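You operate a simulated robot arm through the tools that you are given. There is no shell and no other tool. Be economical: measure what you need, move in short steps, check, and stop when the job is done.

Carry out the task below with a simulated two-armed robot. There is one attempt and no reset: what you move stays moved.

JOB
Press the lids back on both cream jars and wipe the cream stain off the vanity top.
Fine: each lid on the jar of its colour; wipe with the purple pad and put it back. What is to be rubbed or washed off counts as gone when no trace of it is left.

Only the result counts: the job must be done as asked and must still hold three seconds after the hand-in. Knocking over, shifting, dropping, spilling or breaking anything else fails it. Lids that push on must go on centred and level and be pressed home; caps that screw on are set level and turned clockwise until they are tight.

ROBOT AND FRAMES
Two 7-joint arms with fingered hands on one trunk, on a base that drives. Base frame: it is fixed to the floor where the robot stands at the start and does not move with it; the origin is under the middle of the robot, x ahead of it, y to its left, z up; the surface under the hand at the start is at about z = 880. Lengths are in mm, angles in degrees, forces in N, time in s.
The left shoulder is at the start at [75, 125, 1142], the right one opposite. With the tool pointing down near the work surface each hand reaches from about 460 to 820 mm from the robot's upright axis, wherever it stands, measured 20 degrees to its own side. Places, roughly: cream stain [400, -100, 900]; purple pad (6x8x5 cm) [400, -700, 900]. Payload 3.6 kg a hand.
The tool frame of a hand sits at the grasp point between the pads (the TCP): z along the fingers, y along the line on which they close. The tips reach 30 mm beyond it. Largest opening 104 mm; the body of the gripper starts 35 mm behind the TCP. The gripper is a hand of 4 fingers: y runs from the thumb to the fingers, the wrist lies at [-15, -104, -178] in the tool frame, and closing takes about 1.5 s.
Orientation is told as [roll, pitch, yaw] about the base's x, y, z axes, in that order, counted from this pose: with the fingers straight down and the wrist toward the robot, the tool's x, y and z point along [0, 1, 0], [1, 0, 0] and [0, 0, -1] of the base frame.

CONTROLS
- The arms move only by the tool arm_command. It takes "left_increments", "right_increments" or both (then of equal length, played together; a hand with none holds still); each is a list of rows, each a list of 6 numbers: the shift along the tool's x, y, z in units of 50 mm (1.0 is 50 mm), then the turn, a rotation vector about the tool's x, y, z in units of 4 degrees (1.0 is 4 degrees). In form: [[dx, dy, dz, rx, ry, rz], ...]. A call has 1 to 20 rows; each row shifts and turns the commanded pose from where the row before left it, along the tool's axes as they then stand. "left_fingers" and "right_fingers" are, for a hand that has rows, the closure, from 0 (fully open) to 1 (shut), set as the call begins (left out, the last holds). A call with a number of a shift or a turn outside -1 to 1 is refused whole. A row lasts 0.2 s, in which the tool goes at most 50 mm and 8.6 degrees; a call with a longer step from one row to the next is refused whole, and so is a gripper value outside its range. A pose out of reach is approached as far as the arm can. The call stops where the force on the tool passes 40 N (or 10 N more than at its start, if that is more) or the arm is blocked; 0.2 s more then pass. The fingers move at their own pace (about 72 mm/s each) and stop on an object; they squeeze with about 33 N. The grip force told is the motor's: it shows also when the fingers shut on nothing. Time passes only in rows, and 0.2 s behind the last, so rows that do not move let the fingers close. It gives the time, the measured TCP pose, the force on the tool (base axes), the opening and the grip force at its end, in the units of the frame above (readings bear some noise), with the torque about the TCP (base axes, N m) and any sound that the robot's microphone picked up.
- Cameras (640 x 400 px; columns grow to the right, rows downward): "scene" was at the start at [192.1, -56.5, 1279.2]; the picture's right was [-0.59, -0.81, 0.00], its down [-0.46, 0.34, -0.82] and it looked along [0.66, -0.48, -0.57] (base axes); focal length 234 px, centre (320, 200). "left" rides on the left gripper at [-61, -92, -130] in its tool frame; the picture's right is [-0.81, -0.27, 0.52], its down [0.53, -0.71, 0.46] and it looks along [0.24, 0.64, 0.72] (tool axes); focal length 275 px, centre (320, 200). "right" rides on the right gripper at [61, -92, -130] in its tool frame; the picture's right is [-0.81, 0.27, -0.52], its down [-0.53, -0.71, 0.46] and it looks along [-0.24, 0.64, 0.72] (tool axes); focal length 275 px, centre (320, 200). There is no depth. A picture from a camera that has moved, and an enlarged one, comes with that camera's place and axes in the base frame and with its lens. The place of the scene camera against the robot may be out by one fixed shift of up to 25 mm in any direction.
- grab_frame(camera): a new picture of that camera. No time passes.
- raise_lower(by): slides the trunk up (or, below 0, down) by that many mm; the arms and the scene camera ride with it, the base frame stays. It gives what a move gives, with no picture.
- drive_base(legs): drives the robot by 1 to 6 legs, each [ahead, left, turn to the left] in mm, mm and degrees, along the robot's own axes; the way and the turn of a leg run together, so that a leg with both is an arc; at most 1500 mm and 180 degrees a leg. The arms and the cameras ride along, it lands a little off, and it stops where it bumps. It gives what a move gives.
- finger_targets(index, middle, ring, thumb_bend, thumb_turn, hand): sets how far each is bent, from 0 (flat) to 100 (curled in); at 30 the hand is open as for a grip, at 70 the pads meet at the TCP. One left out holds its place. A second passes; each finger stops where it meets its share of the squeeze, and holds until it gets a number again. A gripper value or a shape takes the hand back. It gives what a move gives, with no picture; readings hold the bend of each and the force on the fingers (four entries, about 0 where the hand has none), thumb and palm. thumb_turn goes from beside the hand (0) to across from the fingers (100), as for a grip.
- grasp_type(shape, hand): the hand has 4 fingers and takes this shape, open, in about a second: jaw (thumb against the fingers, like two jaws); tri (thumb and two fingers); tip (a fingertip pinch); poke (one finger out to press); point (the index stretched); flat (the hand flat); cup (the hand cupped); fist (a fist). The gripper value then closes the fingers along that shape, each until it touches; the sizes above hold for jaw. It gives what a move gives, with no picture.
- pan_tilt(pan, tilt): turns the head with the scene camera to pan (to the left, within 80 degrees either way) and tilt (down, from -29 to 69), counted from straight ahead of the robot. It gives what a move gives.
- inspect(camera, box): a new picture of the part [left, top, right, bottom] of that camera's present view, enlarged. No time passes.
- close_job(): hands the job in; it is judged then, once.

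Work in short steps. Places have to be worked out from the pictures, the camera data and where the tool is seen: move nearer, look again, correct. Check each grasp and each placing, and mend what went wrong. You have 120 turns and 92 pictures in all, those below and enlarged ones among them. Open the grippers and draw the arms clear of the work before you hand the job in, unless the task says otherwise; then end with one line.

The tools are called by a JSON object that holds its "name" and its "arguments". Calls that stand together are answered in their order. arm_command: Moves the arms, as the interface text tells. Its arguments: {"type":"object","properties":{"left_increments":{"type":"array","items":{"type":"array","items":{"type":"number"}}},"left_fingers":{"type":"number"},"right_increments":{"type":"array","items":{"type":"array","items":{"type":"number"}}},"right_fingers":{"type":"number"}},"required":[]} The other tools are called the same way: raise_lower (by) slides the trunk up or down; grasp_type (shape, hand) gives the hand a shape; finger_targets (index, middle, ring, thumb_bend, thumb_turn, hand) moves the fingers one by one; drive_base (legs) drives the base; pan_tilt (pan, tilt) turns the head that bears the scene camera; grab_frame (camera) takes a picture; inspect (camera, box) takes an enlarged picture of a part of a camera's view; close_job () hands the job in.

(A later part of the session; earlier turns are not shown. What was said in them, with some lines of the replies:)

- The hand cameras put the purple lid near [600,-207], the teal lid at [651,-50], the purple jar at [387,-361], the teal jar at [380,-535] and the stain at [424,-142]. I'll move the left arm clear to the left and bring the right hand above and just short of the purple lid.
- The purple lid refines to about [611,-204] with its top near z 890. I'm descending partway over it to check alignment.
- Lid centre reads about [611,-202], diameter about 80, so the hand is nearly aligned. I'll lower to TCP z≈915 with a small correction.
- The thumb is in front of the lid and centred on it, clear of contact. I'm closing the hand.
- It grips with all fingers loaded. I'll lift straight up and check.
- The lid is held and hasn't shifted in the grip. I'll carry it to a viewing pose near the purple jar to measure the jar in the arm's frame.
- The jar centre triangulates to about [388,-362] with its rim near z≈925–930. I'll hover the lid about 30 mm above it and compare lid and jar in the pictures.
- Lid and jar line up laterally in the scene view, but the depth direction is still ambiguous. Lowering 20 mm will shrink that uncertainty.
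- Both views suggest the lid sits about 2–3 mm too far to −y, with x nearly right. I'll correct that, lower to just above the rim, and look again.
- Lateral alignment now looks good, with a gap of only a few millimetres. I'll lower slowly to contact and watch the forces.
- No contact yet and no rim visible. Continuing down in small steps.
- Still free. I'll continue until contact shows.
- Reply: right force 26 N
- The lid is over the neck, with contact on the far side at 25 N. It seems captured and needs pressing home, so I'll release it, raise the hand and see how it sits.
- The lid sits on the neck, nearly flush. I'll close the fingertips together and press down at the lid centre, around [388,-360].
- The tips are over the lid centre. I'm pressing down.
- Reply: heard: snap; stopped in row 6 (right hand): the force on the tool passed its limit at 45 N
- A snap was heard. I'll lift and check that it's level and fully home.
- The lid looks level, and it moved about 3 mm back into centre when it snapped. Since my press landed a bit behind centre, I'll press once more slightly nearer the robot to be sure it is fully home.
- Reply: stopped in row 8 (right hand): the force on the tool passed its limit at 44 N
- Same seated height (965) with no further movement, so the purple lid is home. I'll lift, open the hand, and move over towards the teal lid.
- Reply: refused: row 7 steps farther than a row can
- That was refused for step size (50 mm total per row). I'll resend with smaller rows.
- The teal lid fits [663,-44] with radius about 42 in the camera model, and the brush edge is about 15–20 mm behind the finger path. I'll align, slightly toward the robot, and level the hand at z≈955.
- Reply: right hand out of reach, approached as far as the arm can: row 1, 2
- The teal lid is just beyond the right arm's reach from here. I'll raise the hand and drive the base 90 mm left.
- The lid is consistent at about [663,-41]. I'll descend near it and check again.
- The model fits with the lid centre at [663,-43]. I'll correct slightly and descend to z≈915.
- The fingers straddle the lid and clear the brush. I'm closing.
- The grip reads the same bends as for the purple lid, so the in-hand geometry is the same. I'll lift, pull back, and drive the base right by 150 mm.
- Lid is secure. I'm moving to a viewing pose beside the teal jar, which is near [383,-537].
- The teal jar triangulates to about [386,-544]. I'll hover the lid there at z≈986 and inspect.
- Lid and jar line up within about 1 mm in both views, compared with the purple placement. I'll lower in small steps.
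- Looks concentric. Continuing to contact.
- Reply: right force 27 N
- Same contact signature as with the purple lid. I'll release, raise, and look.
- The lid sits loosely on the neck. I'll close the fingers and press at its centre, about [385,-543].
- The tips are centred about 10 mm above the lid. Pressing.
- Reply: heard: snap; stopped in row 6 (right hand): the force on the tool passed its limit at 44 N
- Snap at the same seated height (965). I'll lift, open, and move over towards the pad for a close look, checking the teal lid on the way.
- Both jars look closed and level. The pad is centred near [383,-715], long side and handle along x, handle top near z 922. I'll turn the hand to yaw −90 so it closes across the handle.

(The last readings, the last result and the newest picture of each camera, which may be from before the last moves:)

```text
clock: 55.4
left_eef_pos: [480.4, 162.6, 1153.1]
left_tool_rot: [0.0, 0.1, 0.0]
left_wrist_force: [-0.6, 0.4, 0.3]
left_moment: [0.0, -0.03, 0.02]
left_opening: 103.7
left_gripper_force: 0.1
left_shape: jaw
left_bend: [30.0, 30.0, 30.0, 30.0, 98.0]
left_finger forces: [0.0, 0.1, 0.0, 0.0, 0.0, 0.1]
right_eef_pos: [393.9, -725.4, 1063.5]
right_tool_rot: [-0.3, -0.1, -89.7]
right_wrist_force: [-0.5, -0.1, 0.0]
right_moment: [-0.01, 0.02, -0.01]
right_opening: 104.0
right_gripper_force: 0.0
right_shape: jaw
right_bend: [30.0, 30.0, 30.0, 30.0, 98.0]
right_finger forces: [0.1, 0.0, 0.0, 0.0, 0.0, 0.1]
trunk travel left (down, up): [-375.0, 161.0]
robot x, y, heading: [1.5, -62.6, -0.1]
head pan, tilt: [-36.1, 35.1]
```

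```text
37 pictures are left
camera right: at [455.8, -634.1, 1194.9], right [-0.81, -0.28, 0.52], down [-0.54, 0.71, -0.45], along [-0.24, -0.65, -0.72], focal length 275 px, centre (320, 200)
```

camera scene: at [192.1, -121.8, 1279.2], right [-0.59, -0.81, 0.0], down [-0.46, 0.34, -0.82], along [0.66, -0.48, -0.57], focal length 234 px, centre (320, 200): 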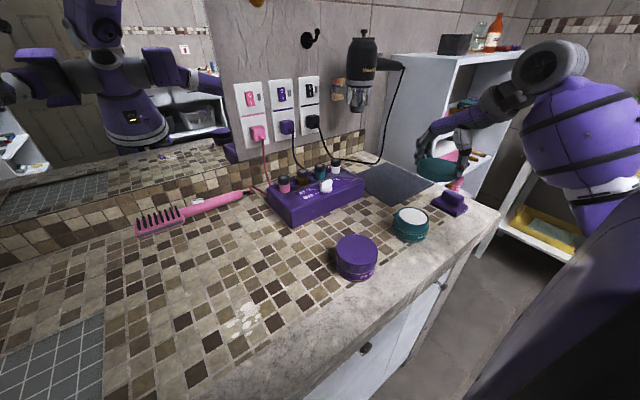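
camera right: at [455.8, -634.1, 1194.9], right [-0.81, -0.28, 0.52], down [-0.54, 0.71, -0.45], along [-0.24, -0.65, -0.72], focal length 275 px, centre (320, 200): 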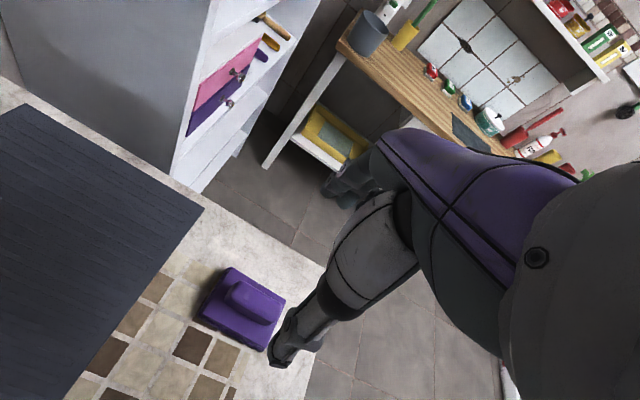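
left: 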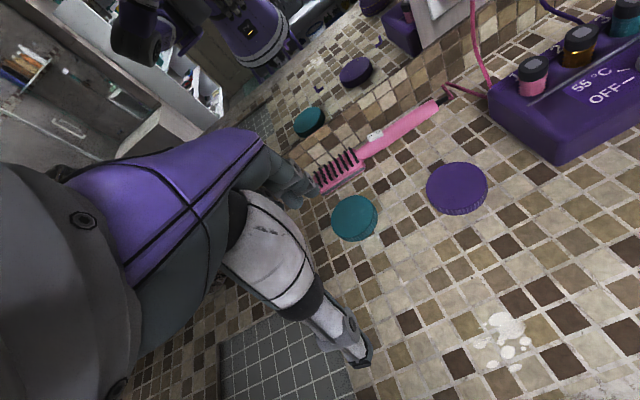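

Now tool x runs along +x and tool y along −y. The handle centre triangulates to about [385,-719]. I'm lowering above it.

{"name": "arm_command", "arguments": {"right_increments": [[-0.18, -0.12, 0.4, 0, 0, 0], [0, 0, 0.6, 0, 0, 0], [0, 0, 0.6, 0, 0, 0], [0, 0, 0.3, 0, 0, 0], [0, 0, 0, 0, 0, 0]]}}

{"name": "grab_frame", "arguments": {"camera": "right"}}

{"name": "inspect", "arguments": {"camera": "scene", "box": [390, 140, 500, 220]}}

```text
clock: 56.6
left_eef_pos: [479.9, 163.3, 1152.9]
left_tool_rot: [0.0, 0.0, 0.1]
left_wrist_force: [-0.2, 0.2, -0.5]
left_moment: [-0.01, -0.01, 0.02]
left_opening: 103.7
left_gripper_force: 0.1
left_shape: jaw
left_bend: [30.0, 30.0, 30.0, 30.0, 98.0]
left_finger forces: [0.0, 0.1, 0.1, 0.1, 0.0, 0.1]
right_eef_pos: [385.4, -719.6, 968.3]
right_tool_rot: [-0.3, -0.1, -89.5]
right_wrist_force: [0.1, 0.2, -0.7]
right_moment: [-0.02, 0.01, 0.02]
right_opening: 103.7
right_gripper_force: 0.1
right_shape: jaw
right_bend: [30.0, 30.0, 30.0, 30.0, 98.0]
right_finger forces: [0.0, 0.1, 0.0, 0.1, 0.0, 0.0]
trunk travel left (down, up): [-375.0, 161.0]
robot x, y, heading: [-1.4, -65.6, 0.1]
head pan, tilt: [-36.1, 35.1]
```

```text
36 pictures are left
camera right: at [447.0, -627.7, 1099.7], right [-0.81, -0.28, 0.52], down [-0.54, 0.71, -0.45], along [-0.24, -0.65, -0.72], focal length 275 px, centre (320, 200)
```

right: 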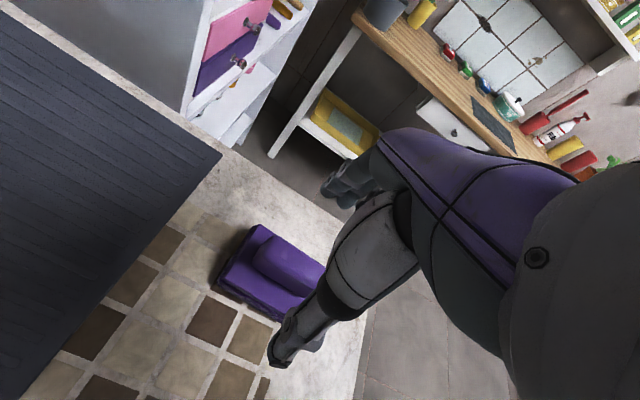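

```text
5.00 times, centred on (445, 180) of scene
camera zoom: at [192.1, -122.2, 1279.2], right [-0.59, -0.81, 0.0], down [-0.46, 0.34, -0.82], along [0.66, -0.48, -0.57], focal length 1172 px, centre (-305, 300)
```

zoom: 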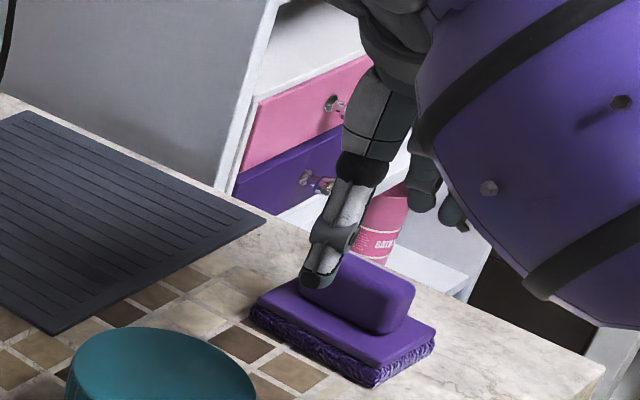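

The hand is centred on the handle. I'm lowering to z≈932, with tips just above the plate, and closing.

{"name": "arm_command", "arguments": {"right_increments": [[0, 0, 0.3, 0, 0, 0], [0, 0, 0.25, 0, 0, 0], [0, 0, 0.17, 0, 0, 0], [0, 0, 0, 0, 0, 0]]}}

{"name": "arm_command", "arguments": {"right_increments": [[0, 0, 0, 0, 0, 0], [0, 0, 0, 0, 0, 0], [0, 0, 0, 0, 0, 0], [0, 0, 0, 0, 0, 0], [0, 0, 0, 0, 0, 0], [0, 0, 0, 0, 0, 0], [0, 0, 0, 0, 0, 0], [0, 0, 0, 0, 0, 0]], "right_fingers": 1}}

{"name": "inspect", "arguments": {"camera": "scene", "box": [390, 140, 500, 220]}}

```text
clock: 57.6
left_eef_pos: [478.6, 162.2, 1152.7]
left_tool_rot: [0.0, -0.1, 0.1]
left_wrist_force: [0.0, -0.5, -0.5]
left_moment: [-0.04, 0.01, -0.05]
left_opening: 103.8
left_gripper_force: 0.0
left_shape: jaw
left_bend: [30.0, 30.0, 30.0, 30.0, 98.0]
left_finger forces: [0.0, 0.0, 0.0, 0.0, 0.0, 0.0]
right_eef_pos: [384.6, -721.1, 932.5]
right_tool_rot: [-0.3, -0.1, -89.6]
right_wrist_force: [0.2, 1.6, 0.3]
right_moment: [0.02, 0.02, -0.01]
right_opening: 104.1
right_gripper_force: 0.0
right_shape: jaw
right_bend: [30.0, 30.0, 30.0, 30.0, 98.0]
right_finger forces: [0.0, 0.0, 0.0, 0.1, 0.1, 0.1]
trunk travel left (down, up): [-375.0, 161.0]
robot x, y, heading: [-1.5, -61.3, 0.0]
head pan, tilt: [-36.1, 35.1]
```

```text
clock: 59.4
left_eef_pos: [479.7, 161.5, 1152.7]
left_tool_rot: [0.1, 0.0, 0.1]
left_wrist_force: [0.0, 0.3, -0.5]
left_moment: [0.0, 0.02, 0.01]
left_opening: 103.9
left_gripper_force: 0.0
left_shape: jaw
left_bend: [30.0, 30.0, 30.0, 30.0, 98.0]
left_finger forces: [0.0, 0.0, 0.0, 0.0, 0.0, 0.0]
right_eef_pos: [386.7, -720.2, 933.1]
right_tool_rot: [-0.2, -0.1, -89.5]
right_wrist_force: [-0.9, 0.3, -0.7]
right_moment: [0.01, 0.02, 0.0]
right_opening: 16.5
right_gripper_force: 32.8
right_shape: jaw
right_bend: [73.0, 63.0, 65.0, 75.0, 100.0]
right_finger forces: [18.3, 8.1, 3.6, 0.0, 29.9, 0.0]
trunk travel left (down, up): [-375.0, 161.0]
robot x, y, heading: [0.4, -62.5, 0.0]
head pan, tilt: [-36.1, 35.1]
```

```text
5.00 times, centred on (445, 180) of scene
camera zoom: at [192.2, -122.3, 1279.2], right [-0.59, -0.81, 0.0], down [-0.46, 0.34, -0.82], along [0.66, -0.48, -0.57], focal length 1172 px, centre (-305, 300)
```

zoom: 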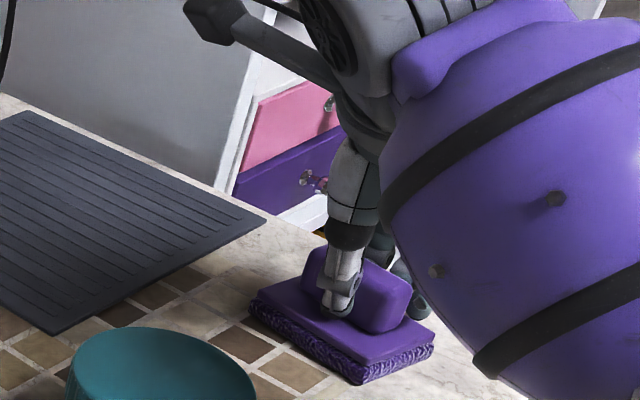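

The pad handle is gripped; the put-back pose is TCP [386.7,-720.2,933] at yaw −89.5. I'll lift and turn the hand back toward yaw 0.

{"name": "arm_command", "arguments": {"right_increments": [[0, 0, -0.2, 0, 0, 0], [0, 0, -0.5, 0, 0, 0], [0, 0, -0.8, 0, 0, 0], [0, 0, -0.8, 0, 0, 0], [0, 0, -0.4, 0, 0, 0], [0, 0, 0, 0, 0, -1], [0, 0, 0, 0, 0, -1], [0, 0, 0, 0, 0, -1], [0, 0, 0, 0, 0, -1], [0, 0, 0, 0, 0, -1], [0, 0, 0, 0, 0, -1], [0, 0, 0, 0, 0, -1], [0, 0, 0, 0, 0, -1], [0, 0, 0, 0, 0, -1], [0, 0, 0, 0, 0, -1], [0, 0, 0, 0, 0, -1], [0, 0, 0, 0, 0, -1], [0, 0, 0, 0, 0, -1], [0, 0, 0, 0, 0, -1], [0, 0, 0, 0, 0, -1]]}}

{"name": "arm_command", "arguments": {"right_increments": [[0, 0, 0, 0, 0, -1], [0, 0, 0, 0, 0, -1], [0, 0, 0, 0, 0, -1], [0, 0, 0, 0, 0, -1], [0, 0, 0, 0, 0, -1], [0, 0, 0, 0, 0, -1], [0, 0, 0, 0, 0, -1], [0, 0, 0, 0, 0, -0.4], [0, 0, 0, 0, 0, 0]]}}

{"name": "grab_frame", "arguments": {"camera": "scene"}}

```text
clock: 63.6
left_eef_pos: [478.9, 162.3, 1153.2]
left_tool_rot: [0.1, -0.1, 0.1]
left_wrist_force: [0.1, -0.3, 0.2]
left_moment: [-0.01, -0.01, -0.02]
left_opening: 103.5
left_gripper_force: 0.2
left_shape: jaw
left_bend: [30.0, 30.0, 30.0, 30.0, 98.0]
left_finger forces: [0.0, 0.0, 0.1, 0.0, 0.1, 0.0]
right_eef_pos: [386.9, -720.4, 1067.4]
right_tool_rot: [-0.1, 0.3, -29.6]
right_wrist_force: [-0.1, -0.5, -0.9]
right_moment: [-0.03, -0.03, -0.01]
right_opening: 16.5
right_gripper_force: 32.8
right_shape: jaw
right_bend: [73.0, 63.0, 66.0, 75.0, 100.0]
right_finger forces: [18.6, 7.7, 3.4, 0.0, 29.9, 0.0]
trunk travel left (down, up): [-375.0, 161.0]
robot x, y, heading: [2.5, -67.7, 0.2]
head pan, tilt: [-36.1, 35.1]
```

```text
clock: 65.6
left_eef_pos: [480.3, 161.9, 1153.2]
left_tool_rot: [0.0, 0.0, 0.1]
left_wrist_force: [-0.1, 0.2, 0.2]
left_moment: [-0.03, 0.02, 0.02]
left_opening: 103.8
left_gripper_force: 0.1
left_shape: jaw
left_bend: [30.0, 30.0, 30.0, 30.0, 98.0]
left_finger forces: [0.0, 0.0, 0.0, 0.1, 0.0, 0.0]
right_eef_pos: [385.4, -720.9, 1068.7]
right_tool_rot: [-0.1, 0.2, 0.1]
right_wrist_force: [-0.2, -0.5, -0.8]
right_moment: [-0.03, -0.04, 0.02]
right_opening: 16.4
right_gripper_force: 32.8
right_shape: jaw
right_bend: [73.0, 63.0, 66.0, 75.0, 100.0]
right_finger forces: [18.6, 7.8, 3.4, 0.1, 30.1, 0.0]
trunk travel left (down, up): [-375.0, 161.0]
robot x, y, heading: [0.3, -61.4, 0.2]
head pan, tilt: [-36.1, 35.1]
```

```text
33 pictures are left
camera scene: at [192.2, -122.3, 1279.2], right [-0.59, -0.81, 0.0], down [-0.46, 0.34, -0.82], along [0.66, -0.48, -0.57], focal length 234 px, centre (320, 200)
```

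scene: 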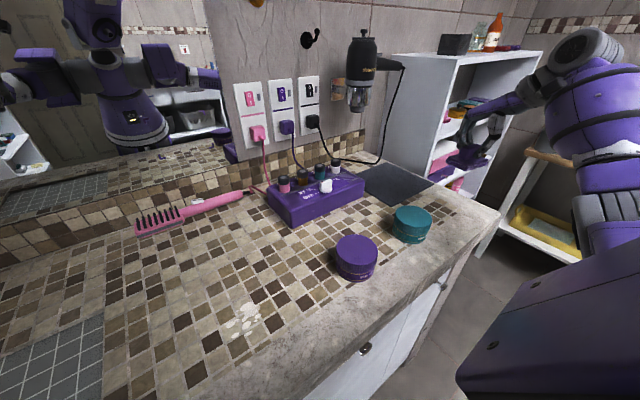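

The pad is held firm. I'll bring the hand over to y≈−380 and then drive the base left 180 mm.

{"name": "arm_command", "arguments": {"right_increments": [[0.85, 0.1, 0, 0, 0, 0], [0.85, 0.1, 0, 0, 0, 0], [0.85, 0.1, 0, 0, 0, 0], [0.85, 0.1, 0, 0, 0, 0], [0.85, 0.1, 0, 0, 0, 0], [0.85, 0.1, 0, 0, 0, 0], [0.85, 0.1, 0, 0, 0, 0], [0.85, 0.1, 0, 0, 0, 0]]}}

{"name": "drive_base", "arguments": {"legs": [[0, 180, 0]]}}

{"name": "grab_frame", "arguments": {"camera": "right"}}

{"name": "grab_frame", "arguments": {"camera": "scene"}}

```text
clock: 67.4
left_eef_pos: [478.9, 163.2, 1152.0]
left_tool_rot: [-0.1, 0.0, 0.1]
left_wrist_force: [0.0, 0.2, -0.3]
left_moment: [0.0, 0.02, -0.01]
left_opening: 103.8
left_gripper_force: 0.1
left_shape: jaw
left_bend: [30.0, 30.0, 30.0, 30.0, 98.0]
left_finger forces: [0.1, 0.0, 0.1, 0.0, 0.0, 0.0]
right_eef_pos: [425.3, -380.3, 1065.8]
right_tool_rot: [0.0, 0.3, 0.0]
right_wrist_force: [0.0, 0.7, -0.6]
right_moment: [0.0, 0.03, 0.02]
right_opening: 16.6
right_gripper_force: 33.0
right_shape: jaw
right_bend: [73.0, 63.0, 71.0, 75.0, 100.0]
right_finger forces: [18.7, 7.6, 3.6, 0.0, 29.8, 0.0]
trunk travel left (down, up): [-375.0, 161.0]
robot x, y, heading: [1.3, -66.1, 0.3]
head pan, tilt: [-36.1, 35.1]
```

```text
clock: 69.6
left_eef_pos: [479.7, 341.7, 1152.0]
left_tool_rot: [0.1, 0.0, -0.1]
left_wrist_force: [-0.4, 0.0, -0.1]
left_moment: [0.02, 0.0, 0.0]
left_opening: 103.5
left_gripper_force: 0.0
left_shape: jaw
left_bend: [30.0, 30.0, 30.0, 30.0, 98.0]
left_finger forces: [0.1, 0.1, 0.1, 0.0, 0.1, 0.0]
right_eef_pos: [424.8, -201.0, 1066.3]
right_tool_rot: [-0.1, 0.3, -0.1]
right_wrist_force: [0.0, -0.1, 0.1]
right_moment: [-0.01, -0.02, 0.0]
right_opening: 16.6
right_gripper_force: 33.3
right_shape: jaw
right_bend: [73.0, 63.0, 71.0, 75.0, 100.0]
right_finger forces: [18.7, 7.6, 3.6, 0.1, 29.8, 0.0]
trunk travel left (down, up): [-375.0, 161.0]
robot x, y, heading: [1.0, 117.2, 0.0]
head pan, tilt: [-36.1, 35.1]
```

```text
32 pictures are left
camera right: at [333.1, -140.4, 1197.9], right [0.28, -0.81, 0.52], down [-0.72, -0.53, -0.45], along [0.64, -0.25, -0.73], focal length 275 px, centre (320, 200)
```

right: 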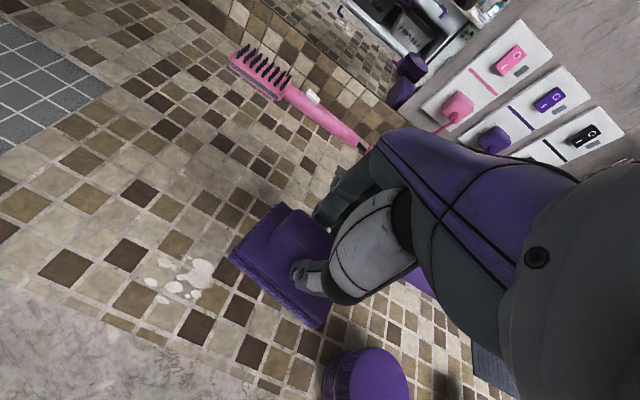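

```text
31 pictures are left
camera scene: at [192.2, 56.9, 1279.2], right [-0.59, -0.81, 0.0], down [-0.46, 0.34, -0.82], along [0.66, -0.48, -0.57], focal length 234 px, centre (320, 200)
```

scene: 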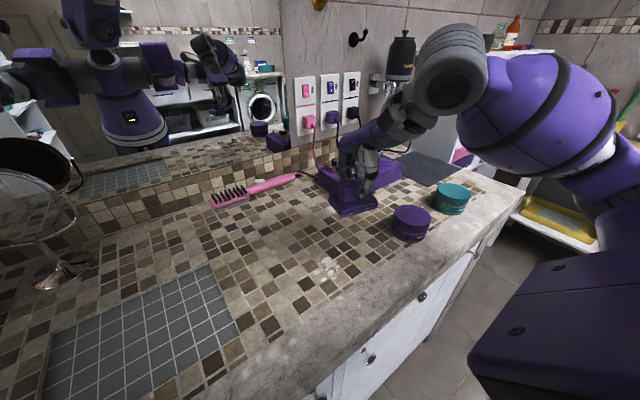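

The stain spans about x 394–447, y −165 to −110. I'll position over it and lower gently until the pad touches, expected near TCP z≈933.

{"name": "arm_command", "arguments": {"right_increments": [[0.42, 0, 0.4, 0, 0, 0], [0.42, 0, 0.6, 0, 0, 0], [0.42, 0, 0.6, 0, 0, 0], [0, 0, 0.6, 0, 0, 0], [0, 0, 0.3, 0, 0, 0], [0, 0, 0.06, 0, 0, 0], [0, 0, 0.06, 0, 0, 0], [0, 0, 0.06, 0, 0, 0], [0, 0, 0, 0, 0, 0]]}}

{"name": "grab_frame", "arguments": {"camera": "right"}}

```text
clock: 71.6
left_eef_pos: [481.5, 340.4, 1152.2]
left_tool_rot: [0.0, 0.0, -0.1]
left_wrist_force: [-0.4, -0.5, -0.1]
left_moment: [0.0, 0.0, 0.0]
left_opening: 103.6
left_gripper_force: 0.2
left_shape: jaw
left_bend: [30.0, 30.0, 30.0, 30.0, 98.0]
left_finger forces: [0.0, 0.1, 0.1, 0.0, 0.0, 0.1]
right_eef_pos: [423.8, -139.6, 931.2]
right_tool_rot: [-0.1, 0.2, -0.1]
right_wrist_force: [-0.9, -0.3, 1.6]
right_moment: [0.03, -0.04, -0.02]
right_opening: 16.3
right_gripper_force: 32.8
right_shape: jaw
right_bend: [73.0, 63.0, 71.0, 75.0, 100.0]
right_finger forces: [18.9, 7.5, 3.6, 0.0, 30.2, 0.1]
trunk travel left (down, up): [-375.0, 161.0]
robot x, y, heading: [0.2, 111.2, 0.0]
head pan, tilt: [-36.1, 35.1]
```

```text
30 pictures are left
camera right: at [332.0, -78.0, 1063.9], right [0.28, -0.81, 0.52], down [-0.72, -0.53, -0.45], along [0.64, -0.25, -0.73], focal length 275 px, centre (320, 200)
```

right: 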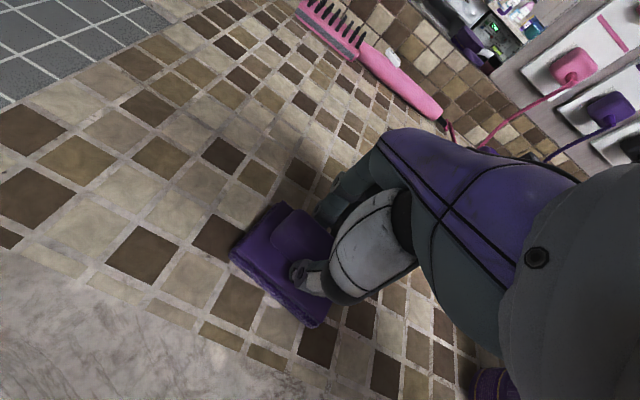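

Light contact at z≈931, with the pad fully covering the stain. I'll press about 2–3 mm and scrub back and forth along x, then y.

{"name": "arm_command", "arguments": {"right_increments": [[0, 0, 0.05, 0, 0, 0], [0, 0.4, 0, 0, 0, 0], [0, 0.4, 0, 0, 0, 0], [0, -0.4, 0, 0, 0, 0], [0, -0.4, 0, 0, 0, 0], [0, -0.4, 0, 0, 0, 0], [0, -0.4, 0, 0, 0, 0], [0.3, 0.4, 0, 0, 0, 0], [0, 0.4, 0, 0, 0, 0], [0, 0.4, 0, 0, 0, 0], [0, 0.4, 0, 0, 0, 0], [-0.3, -0.4, 0, 0, 0, 0], [-0.3, -0.4, 0, 0, 0, 0], [0, -0.4, 0, 0, 0, 0], [0, -0.4, 0, 0, 0, 0], [0, 0.4, 0, 0, 0, 0], [0, 0.4, 0, 0, 0, 0], [0.3, 0, 0, 0, 0, 0]]}}

{"name": "arm_command", "arguments": {"right_increments": [[0.4, 0, 0, 0, 0, 0], [0.4, 0, 0, 0, 0, 0], [-0.4, 0, 0, 0, 0, 0], [-0.4, 0, 0, 0, 0, 0], [-0.4, 0.3, 0, 0, 0, 0], [-0.4, 0, 0, 0, 0, 0], [0.4, 0, 0, 0, 0, 0], [0.4, 0, 0, 0, 0, 0], [0.4, 0, 0, 0, 0, 0], [0.4, -0.3, 0, 0, 0, 0], [-0.4, -0.3, 0, 0, 0, 0], [-0.4, 0, 0, 0, 0, 0], [-0.4, 0, 0, 0, 0, 0], [-0.4, 0, 0, 0, 0, 0], [0.4, 0.3, 0, 0, 0, 0], [0.4, 0, 0, 0, 0, 0]]}}

```text
clock: 75.4
left_eef_pos: [478.7, 340.5, 1153.4]
left_tool_rot: [-0.1, 0.0, -0.1]
left_wrist_force: [-0.6, 0.8, -0.6]
left_moment: [-0.01, 0.0, 0.04]
left_opening: 103.7
left_gripper_force: 0.0
left_shape: jaw
left_bend: [30.0, 30.0, 30.0, 30.0, 98.0]
left_finger forces: [0.0, 0.1, 0.0, 0.0, 0.1, 0.0]
right_eef_pos: [447.0, -143.1, 927.9]
right_tool_rot: [-0.1, 0.0, -0.3]
right_wrist_force: [0.0, -10.3, 26.3]
right_moment: [-0.14, -0.02, -0.04]
right_opening: 19.6
right_gripper_force: 33.1
right_shape: jaw
right_bend: [73.0, 73.0, 71.0, 77.0, 99.0]
right_finger forces: [26.7, 10.2, 2.4, 0.0, 33.8, 0.0]
right hand out of reach, approached as far as the arm can: row 6, 7
trunk travel left (down, up): [-375.0, 161.0]
robot x, y, heading: [-0.8, 116.5, 0.1]
head pan, tilt: [-36.1, 35.1]
```

```text
clock: 78.8
left_eef_pos: [479.7, 340.3, 1153.7]
left_tool_rot: [0.0, -0.1, -0.1]
left_wrist_force: [0.0, 0.8, 0.1]
left_moment: [-0.03, 0.0, -0.01]
left_opening: 103.5
left_gripper_force: 0.0
left_shape: jaw
left_bend: [30.0, 30.0, 30.0, 30.0, 98.0]
left_finger forces: [0.1, 0.1, 0.0, 0.0, 0.0, 0.0]
right_eef_pos: [444.3, -142.7, 928.6]
right_tool_rot: [-0.2, 0.0, -0.3]
right_wrist_force: [1.4, -8.3, 23.6]
right_moment: [-0.09, -0.17, -0.04]
right_opening: 19.0
right_gripper_force: 32.9
right_shape: jaw
right_bend: [73.0, 63.0, 71.0, 77.0, 98.0]
right_finger forces: [31.2, 10.2, 2.2, 0.0, 32.8, 0.0]
trunk travel left (down, up): [-375.0, 161.0]
robot x, y, heading: [-1.7, 112.3, -0.0]
head pan, tilt: [-36.1, 35.1]
```

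Firm wiping force (about 25 N). I'll lift, slide the hand aside and look at the spot.

{"name": "arm_command", "arguments": {"right_increments": [[0, 0, -0.5, 0, 0, 0], [-0.4, 0, -0.8, 0, 0, 0], [-0.8, 0, -0.5, 0, 0, 0], [-0.8, 0, 0, 0, 0, 0]]}}

{"name": "grab_frame", "arguments": {"camera": "right"}}

{"name": "inspect", "arguments": {"camera": "scene", "box": [270, 220, 390, 300]}}

```text
clock: 79.8
left_eef_pos: [480.4, 339.6, 1152.9]
left_tool_rot: [0.0, 0.0, -0.1]
left_wrist_force: [0.1, -0.2, -0.1]
left_moment: [-0.02, 0.02, -0.02]
left_opening: 103.6
left_gripper_force: 0.1
left_shape: jaw
left_bend: [30.0, 30.0, 30.0, 30.0, 98.0]
left_finger forces: [0.0, 0.0, 0.1, 0.0, 0.0, 0.1]
right_eef_pos: [445.8, -242.8, 1016.6]
right_tool_rot: [-0.1, 0.3, -0.1]
right_wrist_force: [-0.2, 0.6, 0.1]
right_moment: [0.02, -0.01, -0.02]
right_opening: 18.0
right_gripper_force: 33.6
right_shape: jaw
right_bend: [73.0, 63.0, 71.0, 77.0, 98.0]
right_finger forces: [20.3, 8.7, 1.7, 0.1, 30.9, 0.0]
trunk travel left (down, up): [-375.0, 161.0]
robot x, y, heading: [1.6, 113.1, 0.0]
head pan, tilt: [-36.1, 35.1]
```

```text
29 pictures are left
camera right: at [355.1, -181.2, 1149.1], right [0.28, -0.81, 0.52], down [-0.72, -0.53, -0.45], along [0.64, -0.24, -0.73], focal length 275 px, centre (320, 200)
```

right: 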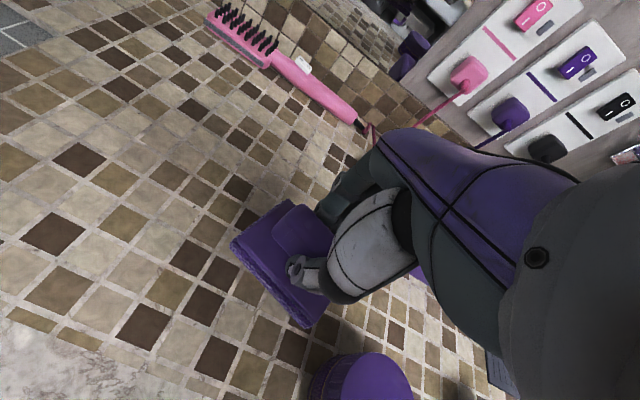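

```text
5.00 times, centred on (330, 260) of scene
camera zoom: at [192.0, 56.2, 1279.1], right [-0.59, -0.81, 0.0], down [-0.46, 0.34, -0.82], along [0.66, -0.48, -0.57], focal length 1172 px, centre (270, -100)
```

zoom: 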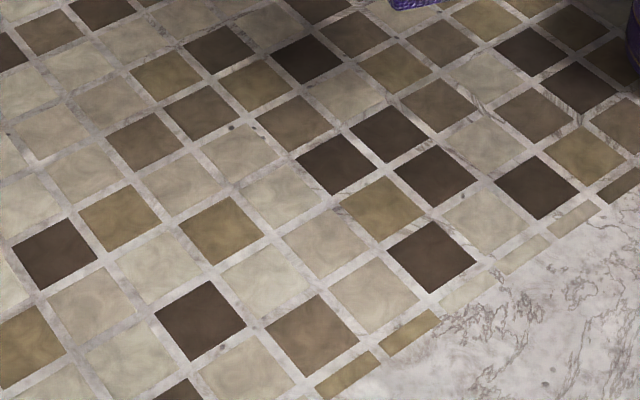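

The spot looks clean. I'll check it enlarged from the hand camera for faint traces.

{"name": "inspect", "arguments": {"camera": "right", "box": [40, 190, 230, 330]}}

```text
2.86 times, centred on (135, 260) of right
camera zoom: at [355.1, -181.2, 1149.1], right [0.28, -0.81, 0.52], down [-0.72, -0.53, -0.45], along [0.64, -0.24, -0.73], focal length 786 px, centre (849, 29)
```

zoom: 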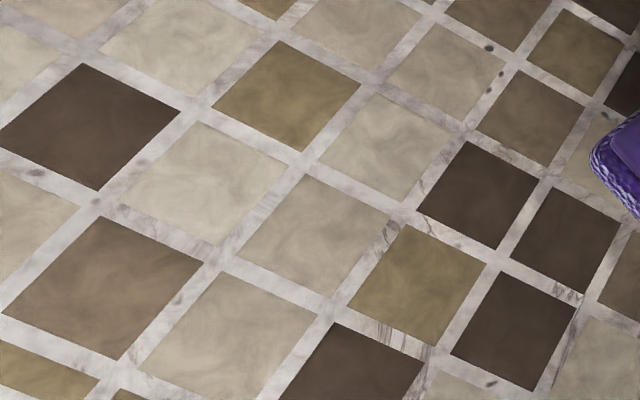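

No trace is left. Now returning the pad: raise, drive back right, and move toward its place.

{"name": "arm_command", "arguments": {"right_increments": [[0, 0, -0.5, 0, 0, 0], [0, 0, -0.5, 0, 0, 0], [0, 0, 0, 0, 0, 0]]}}

{"name": "drive_base", "arguments": {"legs": [[0, -180, 0]]}}

```text
clock: 80.6
left_eef_pos: [479.9, 340.2, 1153.1]
left_tool_rot: [0.0, 0.0, -0.1]
left_wrist_force: [-0.4, 0.2, -0.1]
left_moment: [0.0, 0.04, -0.02]
left_opening: 103.8
left_gripper_force: 0.2
left_shape: jaw
left_bend: [30.0, 30.0, 30.0, 30.0, 98.0]
left_finger forces: [0.0, 0.0, 0.1, 0.1, 0.1, 0.0]
right_eef_pos: [446.8, -242.8, 1068.5]
right_tool_rot: [0.0, 0.3, -0.2]
right_wrist_force: [0.0, -0.1, -0.8]
right_moment: [0.0, 0.03, 0.02]
right_opening: 17.9
right_gripper_force: 33.5
right_shape: jaw
right_bend: [73.0, 63.0, 71.0, 77.0, 98.0]
right_finger forces: [20.3, 8.7, 1.8, 0.0, 30.8, 0.1]
trunk travel left (down, up): [-375.0, 161.0]
robot x, y, heading: [-1.5, 112.0, -0.0]
head pan, tilt: [-36.1, 35.1]
```

```text
clock: 82.9
left_eef_pos: [480.6, 157.0, 1153.2]
left_tool_rot: [0.0, 0.0, -0.4]
left_wrist_force: [0.4, 0.0, 0.0]
left_moment: [0.01, 0.01, 0.01]
left_opening: 103.7
left_gripper_force: 0.1
left_shape: jaw
left_bend: [30.0, 30.0, 30.0, 30.0, 98.0]
left_finger forces: [0.1, 0.0, 0.0, 0.0, 0.0, 0.0]
right_eef_pos: [445.3, -424.8, 1068.9]
right_tool_rot: [-0.1, 0.2, -0.2]
right_wrist_force: [-0.8, 0.2, -0.2]
right_moment: [0.01, 0.01, 0.02]
right_opening: 18.1
right_gripper_force: 33.3
right_shape: jaw
right_bend: [73.0, 63.0, 71.0, 77.0, 98.0]
right_finger forces: [20.3, 8.7, 1.8, 0.0, 30.8, 0.0]
trunk travel left (down, up): [-375.0, 161.0]
robot x, y, heading: [0.6, -65.4, -0.1]
head pan, tilt: [-36.1, 35.1]
```

Now moving to above the pad's place and turning back to yaw −90.

{"name": "arm_command", "arguments": {"right_increments": [[-0.84, -0.17, 0, 0, 0, 0], [-0.84, -0.17, 0, 0, 0, 0], [-0.84, -0.17, 0, 0, 0, 0], [-0.84, -0.17, 0, 0, 0, 0], [-0.84, -0.17, 0, 0, 0, 0], [-0.84, -0.17, 0, 0, 0, 0], [-0.87, -0.17, 0, 0, 0, 0], [0, 0, 0, 0, 0, 1], [0, 0, 0, 0, 0, 1], [0, 0, 0, 0, 0, 1], [0, 0, 0, 0, 0, 1], [0, 0, 0, 0, 0, 1], [0, 0, 0, 0, 0, 1], [0, 0, 0, 0, 0, 1], [0, 0, 0, 0, 0, 1], [0, 0, 0, 0, 0, 1], [0, 0, 0, 0, 0, 1], [0, 0, 0, 0, 0, 1], [0, 0, 0, 0, 0, 1], [0, 0, 0, 0, 0, 1]]}}

{"name": "arm_command", "arguments": {"right_increments": [[0, 0, 0, 0, 0, 1], [0, 0, 0, 0, 0, 1], [0, 0, 0, 0, 0, 1], [0, 0, 0, 0, 0, 1], [0, 0, 0, 0, 0, 1], [0, 0, 0, 0, 0, 1], [0, 0, 0, 0, 0, 1], [0, 0, 0, 0, 0, 1], [0, 0, 0, 0, 0, 1], [0, 0, 0, 0, 0, 0.35], [0, 0, 0, 0, 0, 0]]}}

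{"name": "grab_frame", "arguments": {"camera": "right"}}

```text
clock: 87.1
left_eef_pos: [480.0, 156.5, 1151.5]
left_tool_rot: [0.1, -0.1, -0.3]
left_wrist_force: [-1.1, -0.1, 0.0]
left_moment: [-0.02, -0.03, -0.01]
left_opening: 103.8
left_gripper_force: 0.1
left_shape: jaw
left_bend: [30.0, 30.0, 30.0, 30.0, 98.0]
left_finger forces: [0.0, 0.0, 0.0, 0.0, 0.0, 0.0]
right_eef_pos: [384.2, -720.8, 1068.5]
right_tool_rot: [-0.3, 0.2, -52.3]
right_wrist_force: [0.2, 0.4, 0.0]
right_moment: [0.0, 0.0, 0.03]
right_opening: 17.8
right_gripper_force: 33.2
right_shape: jaw
right_bend: [73.0, 63.0, 71.0, 77.0, 98.0]
right_finger forces: [20.2, 8.6, 1.8, 0.0, 30.5, 0.0]
trunk travel left (down, up): [-375.0, 161.0]
robot x, y, heading: [-1.3, -70.7, -0.3]
head pan, tilt: [-36.1, 35.1]
```

```text
clock: 89.5
left_eef_pos: [480.5, 157.5, 1153.0]
left_tool_rot: [-0.1, 0.0, -0.2]
left_wrist_force: [0.6, -0.4, -0.1]
left_moment: [0.02, 0.0, 0.0]
left_opening: 103.7
left_gripper_force: 0.0
left_shape: jaw
left_bend: [30.0, 30.0, 30.0, 30.0, 98.0]
left_finger forces: [0.0, 0.1, 0.1, 0.0, 0.0, 0.0]
right_eef_pos: [385.0, -719.4, 1069.6]
right_tool_rot: [-0.2, -0.1, -89.8]
right_wrist_force: [0.6, 0.0, -0.8]
right_moment: [-0.01, 0.01, -0.01]
right_opening: 18.1
right_gripper_force: 32.7
right_shape: jaw
right_bend: [73.0, 63.0, 71.0, 77.0, 98.0]
right_finger forces: [20.1, 8.7, 1.7, 0.0, 30.6, 0.0]
trunk travel left (down, up): [-375.0, 161.0]
robot x, y, heading: [-1.4, -70.5, -0.4]
head pan, tilt: [-36.1, 35.1]
```

```text
26 pictures are left
camera right: at [445.7, -627.8, 1200.1], right [-0.81, -0.28, 0.52], down [-0.54, 0.71, -0.45], along [-0.24, -0.65, -0.72], focal length 275 px, centre (320, 200)
```

right: 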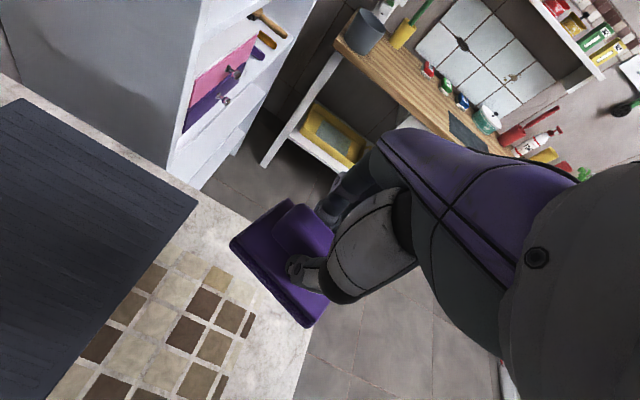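

Aligned with the original pose. I'll lower to just above the surface, then gently to contact.

{"name": "arm_command", "arguments": {"right_increments": [[0.03, 0, 0.6, 0, 0, 0], [0, 0, 0.7, 0, 0, 0], [0, 0, 0.7, 0, 0, 0], [0, 0, 0.4, 0, 0, 0], [0, 0, 0.15, 0, 0, 0], [0, 0, 0.08, 0, 0, 0], [0, 0, 0.06, 0, 0, 0], [0, 0, 0, 0, 0, 0]]}}

{"name": "inspect", "arguments": {"camera": "scene", "box": [390, 140, 500, 220]}}

```text
clock: 91.3
left_eef_pos: [481.4, 156.6, 1153.5]
left_tool_rot: [0.0, 0.0, -0.3]
left_wrist_force: [0.7, -0.3, 0.0]
left_moment: [-0.04, 0.01, -0.03]
left_opening: 103.8
left_gripper_force: 0.0
left_shape: jaw
left_bend: [30.0, 30.0, 30.0, 30.0, 98.0]
left_finger forces: [0.0, 0.1, 0.0, 0.0, 0.0, 0.1]
right_eef_pos: [385.0, -720.1, 933.9]
right_tool_rot: [-0.3, 0.1, -89.7]
right_wrist_force: [0.5, 0.1, -1.1]
right_moment: [0.02, 0.0, 0.0]
right_opening: 18.1
right_gripper_force: 33.1
right_shape: jaw
right_bend: [73.0, 63.0, 71.0, 77.0, 98.0]
right_finger forces: [20.2, 8.7, 1.9, 0.0, 30.7, 0.1]
trunk travel left (down, up): [-375.0, 161.0]
robot x, y, heading: [0.1, -68.7, -0.1]
head pan, tilt: [-36.1, 35.1]
```

```text
5.00 times, centred on (445, 180) of scene
camera zoom: at [191.3, -125.5, 1279.2], right [-0.59, -0.8, 0.0], down [-0.46, 0.34, -0.82], along [0.66, -0.49, -0.57], focal length 1172 px, centre (-305, 300)
```

zoom: 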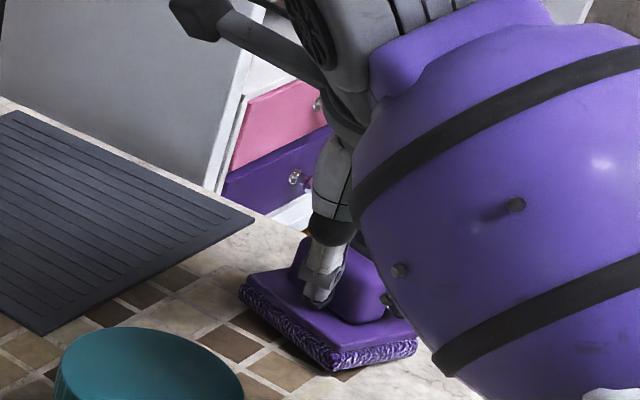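

The pad has turned a bit clockwise in the grip, about 8–10°. I'll counter-rotate, lower to contact, and look.

{"name": "arm_command", "arguments": {"right_increments": [[0, 0, 0, 0, 0, -1], [0, 0, 0, 0, 0, -1], [0, 0, 0.04, 0, 0, 0], [0, 0, 0.04, 0, 0, 0], [0, 0, 0, 0, 0, 0]]}}

{"name": "inspect", "arguments": {"camera": "scene", "box": [390, 140, 500, 220]}}

{"name": "inspect", "arguments": {"camera": "right", "box": [160, 150, 400, 350]}}

```text
clock: 92.5
left_eef_pos: [480.0, 158.4, 1153.5]
left_tool_rot: [0.0, 0.0, -0.3]
left_wrist_force: [-0.5, 0.6, -0.7]
left_moment: [0.01, 0.0, 0.01]
left_opening: 103.9
left_gripper_force: 0.1
left_shape: jaw
left_bend: [30.0, 30.0, 30.0, 30.0, 98.0]
left_finger forces: [0.0, 0.0, 0.0, 0.0, 0.1, 0.0]
right_eef_pos: [385.2, -720.7, 930.5]
right_tool_rot: [-0.3, -0.1, -81.7]
right_wrist_force: [0.0, 0.7, 0.9]
right_moment: [-0.01, -0.05, 0.02]
right_opening: 18.1
right_gripper_force: 32.7
right_shape: jaw
right_bend: [73.0, 63.0, 71.0, 77.0, 98.0]
right_finger forces: [20.1, 8.7, 1.9, 0.0, 30.9, 0.0]
trunk travel left (down, up): [-375.0, 161.0]
robot x, y, heading: [-3.5, -65.1, -0.3]
head pan, tilt: [-36.1, 35.1]
```

```text
5.00 times, centred on (445, 180) of scene
camera zoom: at [191.3, -125.3, 1279.2], right [-0.59, -0.8, 0.0], down [-0.46, 0.34, -0.82], along [0.66, -0.49, -0.57], focal length 1172 px, centre (-305, 300)
```

zoom: 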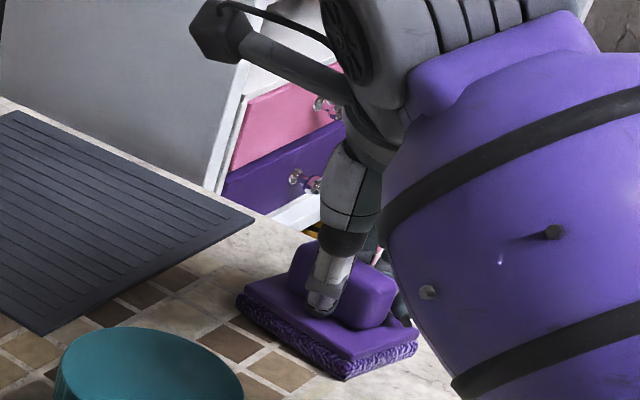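

```text
2.00 times, centred on (280, 250) of right
camera zoom: at [432.5, -620.8, 1061.8], right [-0.76, -0.39, 0.52], down [-0.63, 0.63, -0.45], along [-0.15, -0.67, -0.72], focal length 551 px, centre (400, 100)
```

zoom: 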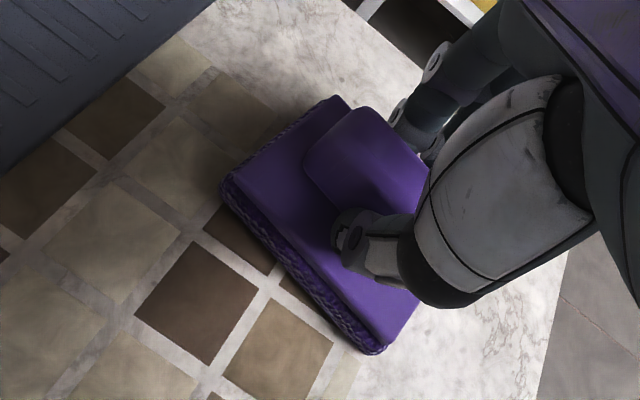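

Nearly at the original outline, about 3 mm and 4° off. One small correction, then release and rise.

{"name": "arm_command", "arguments": {"right_increments": [[0, 0.06, -0.03, 0, 0, -1], [0, 0, 0.03, 0, 0, 0], [0, 0, 0, 0, 0, 0]]}}

{"name": "arm_command", "arguments": {"right_increments": [[0, 0, 0, 0, 0, 0], [0, 0, 0, 0, 0, 0], [0, 0, 0, 0, 0, 0], [0, 0, 0, 0, 0, 0], [0, 0, 0, 0, 0, 0], [0, 0, 0, 0, 0, 0], [0, 0, -0.4, 0, 0, 0], [0, 0, -0.8, 0, 0, 0], [0, 0, -0.9, 0, 0, 0], [0, 0, -0.9, 0, 0, 0]], "right_fingers": 0}}

{"name": "inspect", "arguments": {"camera": "scene", "box": [390, 140, 500, 220]}}

```text
clock: 93.3
left_eef_pos: [479.8, 157.3, 1152.3]
left_tool_rot: [0.0, -0.1, -0.3]
left_wrist_force: [0.3, -1.0, 0.1]
left_moment: [0.0, 0.01, -0.01]
left_opening: 103.8
left_gripper_force: 0.1
left_shape: jaw
left_bend: [30.0, 30.0, 30.0, 30.0, 98.0]
left_finger forces: [0.0, 0.0, 0.1, 0.1, 0.0, 0.1]
right_eef_pos: [383.5, -723.7, 929.9]
right_tool_rot: [-0.3, 0.0, -77.7]
right_wrist_force: [0.1, 0.1, 1.4]
right_moment: [-0.03, -0.03, -0.01]
right_opening: 18.0
right_gripper_force: 32.8
right_shape: jaw
right_bend: [73.0, 63.0, 71.0, 77.0, 98.0]
right_finger forces: [20.7, 8.5, 1.7, 0.1, 30.7, 0.0]
trunk travel left (down, up): [-375.0, 161.0]
robot x, y, heading: [-1.8, -71.2, -0.4]
head pan, tilt: [-36.1, 35.1]
```

```text
clock: 95.5
left_eef_pos: [479.9, 157.6, 1151.8]
left_tool_rot: [0.0, -0.1, -0.3]
left_wrist_force: [-0.3, 0.4, -0.3]
left_moment: [0.07, -0.03, 0.01]
left_opening: 103.8
left_gripper_force: 0.0
left_shape: jaw
left_bend: [30.0, 30.0, 30.0, 30.0, 98.0]
left_finger forces: [0.0, 0.0, 0.0, 0.0, 0.0, 0.0]
right_eef_pos: [386.0, -723.1, 1081.4]
right_tool_rot: [-0.3, -0.1, -77.7]
right_wrist_force: [-1.0, -0.5, 0.4]
right_moment: [-0.01, 0.0, 0.02]
right_opening: 103.6
right_gripper_force: 0.1
right_shape: jaw
right_bend: [30.0, 30.0, 30.0, 30.0, 98.0]
right_finger forces: [0.1, 0.0, 0.0, 0.0, 0.0, 0.0]
trunk travel left (down, up): [-375.0, 161.0]
robot x, y, heading: [-0.7, -69.9, -0.4]
head pan, tilt: [-36.1, 35.1]
```

```text
5.00 times, centred on (445, 180) of scene
camera zoom: at [190.9, -125.2, 1279.3], right [-0.59, -0.8, 0.0], down [-0.46, 0.34, -0.82], along [0.66, -0.49, -0.57], focal length 1172 px, centre (-305, 300)
```

zoom: 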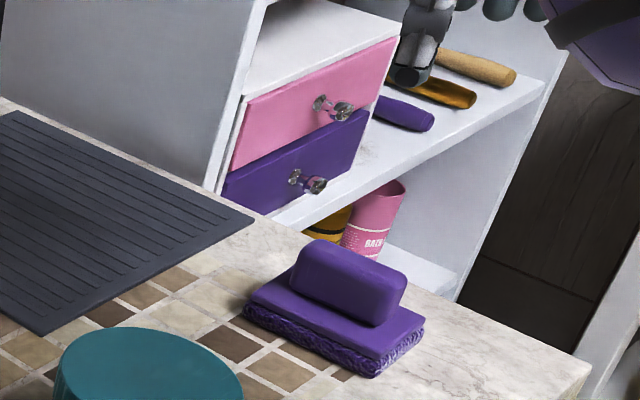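

The pad is back in its place. I'll draw the arm clear and take a final look at everything.

{"name": "arm_command", "arguments": {"right_increments": [[0, -0.5, -0.7, 0, 0, 0], [0, -0.8, -0.3, 0, 0, -0.9], [0, -0.8, 0, 0, 0, -1], [0, -0.8, 0, 0, 0, -1], [0, -0.8, 0, 0, 0, -1], [0, 0, 0, 0, 0, -1], [0, 0, 0, 0, 0, -1], [0, 0, 0, 0, 0, -1], [0, 0, 0, 0, 0, -1], [0, 0, 0, 0, 0, -1], [0, 0, 0, 0, 0, -1]]}}

{"name": "grab_frame", "arguments": {"camera": "scene"}}

{"name": "inspect", "arguments": {"camera": "scene", "box": [320, 180, 480, 290]}}

```text
clock: 97.9
left_eef_pos: [479.3, 156.7, 1152.0]
left_tool_rot: [0.0, 0.0, -0.3]
left_wrist_force: [0.2, -0.4, 0.1]
left_moment: [0.0, -0.01, 0.0]
left_opening: 103.6
left_gripper_force: 0.0
left_shape: jaw
left_bend: [30.0, 30.0, 30.0, 30.0, 98.0]
left_finger forces: [0.1, 0.0, 0.1, 0.1, 0.0, 0.0]
right_eef_pos: [331.9, -548.0, 1130.4]
right_tool_rot: [-0.2, 0.2, -38.1]
right_wrist_force: [0.3, -1.1, 0.2]
right_moment: [0.0, 0.0, 0.0]
right_opening: 103.7
right_gripper_force: 0.0
right_shape: jaw
right_bend: [30.0, 30.0, 30.0, 30.0, 98.0]
right_finger forces: [0.1, 0.0, 0.0, 0.0, 0.0, 0.0]
trunk travel left (down, up): [-375.0, 161.0]
robot x, y, heading: [-2.3, -67.5, -0.3]
head pan, tilt: [-36.1, 35.1]
```

```text
21 pictures are left
camera scene: at [191.3, -125.6, 1279.2], right [-0.59, -0.8, 0.0], down [-0.46, 0.34, -0.82], along [0.66, -0.49, -0.57], focal length 234 px, centre (320, 200)
```

scene: 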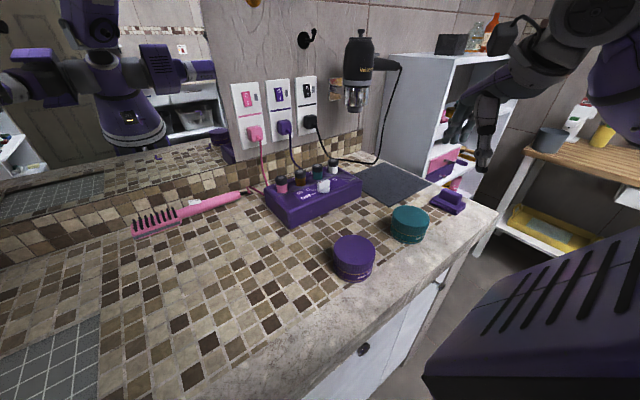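

```text
3.64 times, centred on (400, 235) of scene
camera zoom: at [191.3, -125.6, 1279.2], right [-0.59, -0.8, 0.0], down [-0.46, 0.34, -0.82], along [0.66, -0.49, -0.57], focal length 852 px, centre (29, 73)
```

zoom: 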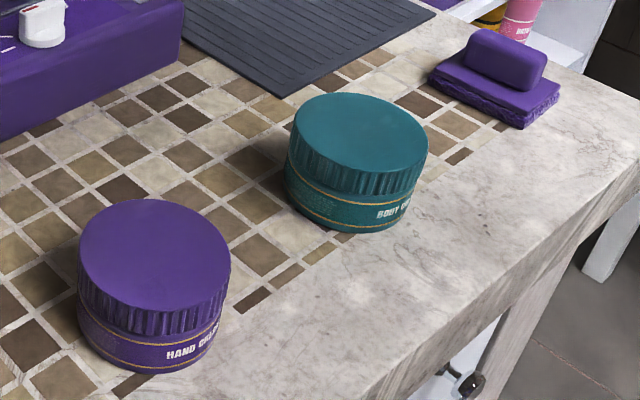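

Everything looks right. One close check of both lids before handing in.

{"name": "inspect", "arguments": {"camera": "scene", "box": [380, 195, 440, 250]}}

{"name": "inspect", "arguments": {"camera": "scene", "box": [325, 230, 385, 285]}}

```text
7.27 times, centred on (410, 222) of scene
camera zoom: at [191.3, -125.6, 1279.2], right [-0.59, -0.8, 0.0], down [-0.46, 0.34, -0.82], along [0.66, -0.49, -0.57], focal length 1704 px, centre (-334, 36)
```

zoom: 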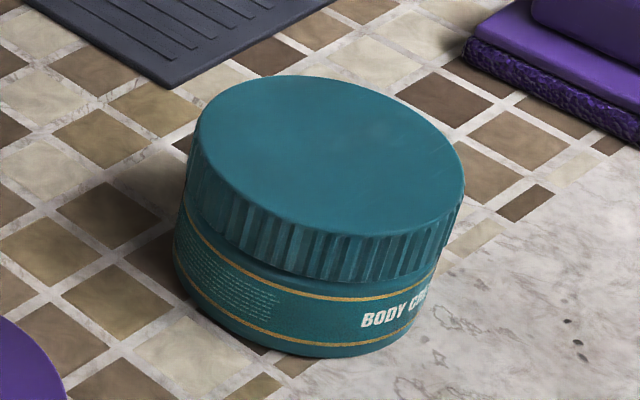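

```text
7.27 times, centred on (355, 258) of scene
camera zoom: at [191.3, -125.6, 1279.2], right [-0.59, -0.8, 0.0], down [-0.46, 0.34, -0.82], along [0.66, -0.49, -0.57], focal length 1704 px, centre (66, -218)
```

zoom: 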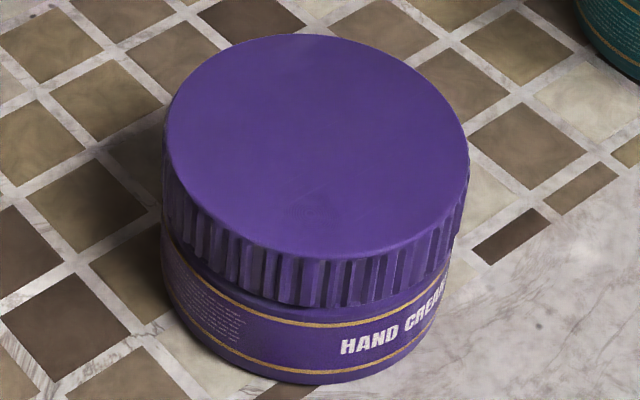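

Both lids sit level and fully pressed, the stain is gone, the pad is back, and both arms are clear with grippers open. Handing in.

{"name": "close_job", "arguments": {}}

```text
The job is handed in.
```

Both lids are snapped onto the jars of their own colour, the cream stain is wiped off with no trace visible, and the purple pad is back within a few millimetres of where it was; the teal jar may have shifted about 4 mm while I fitted its lid.
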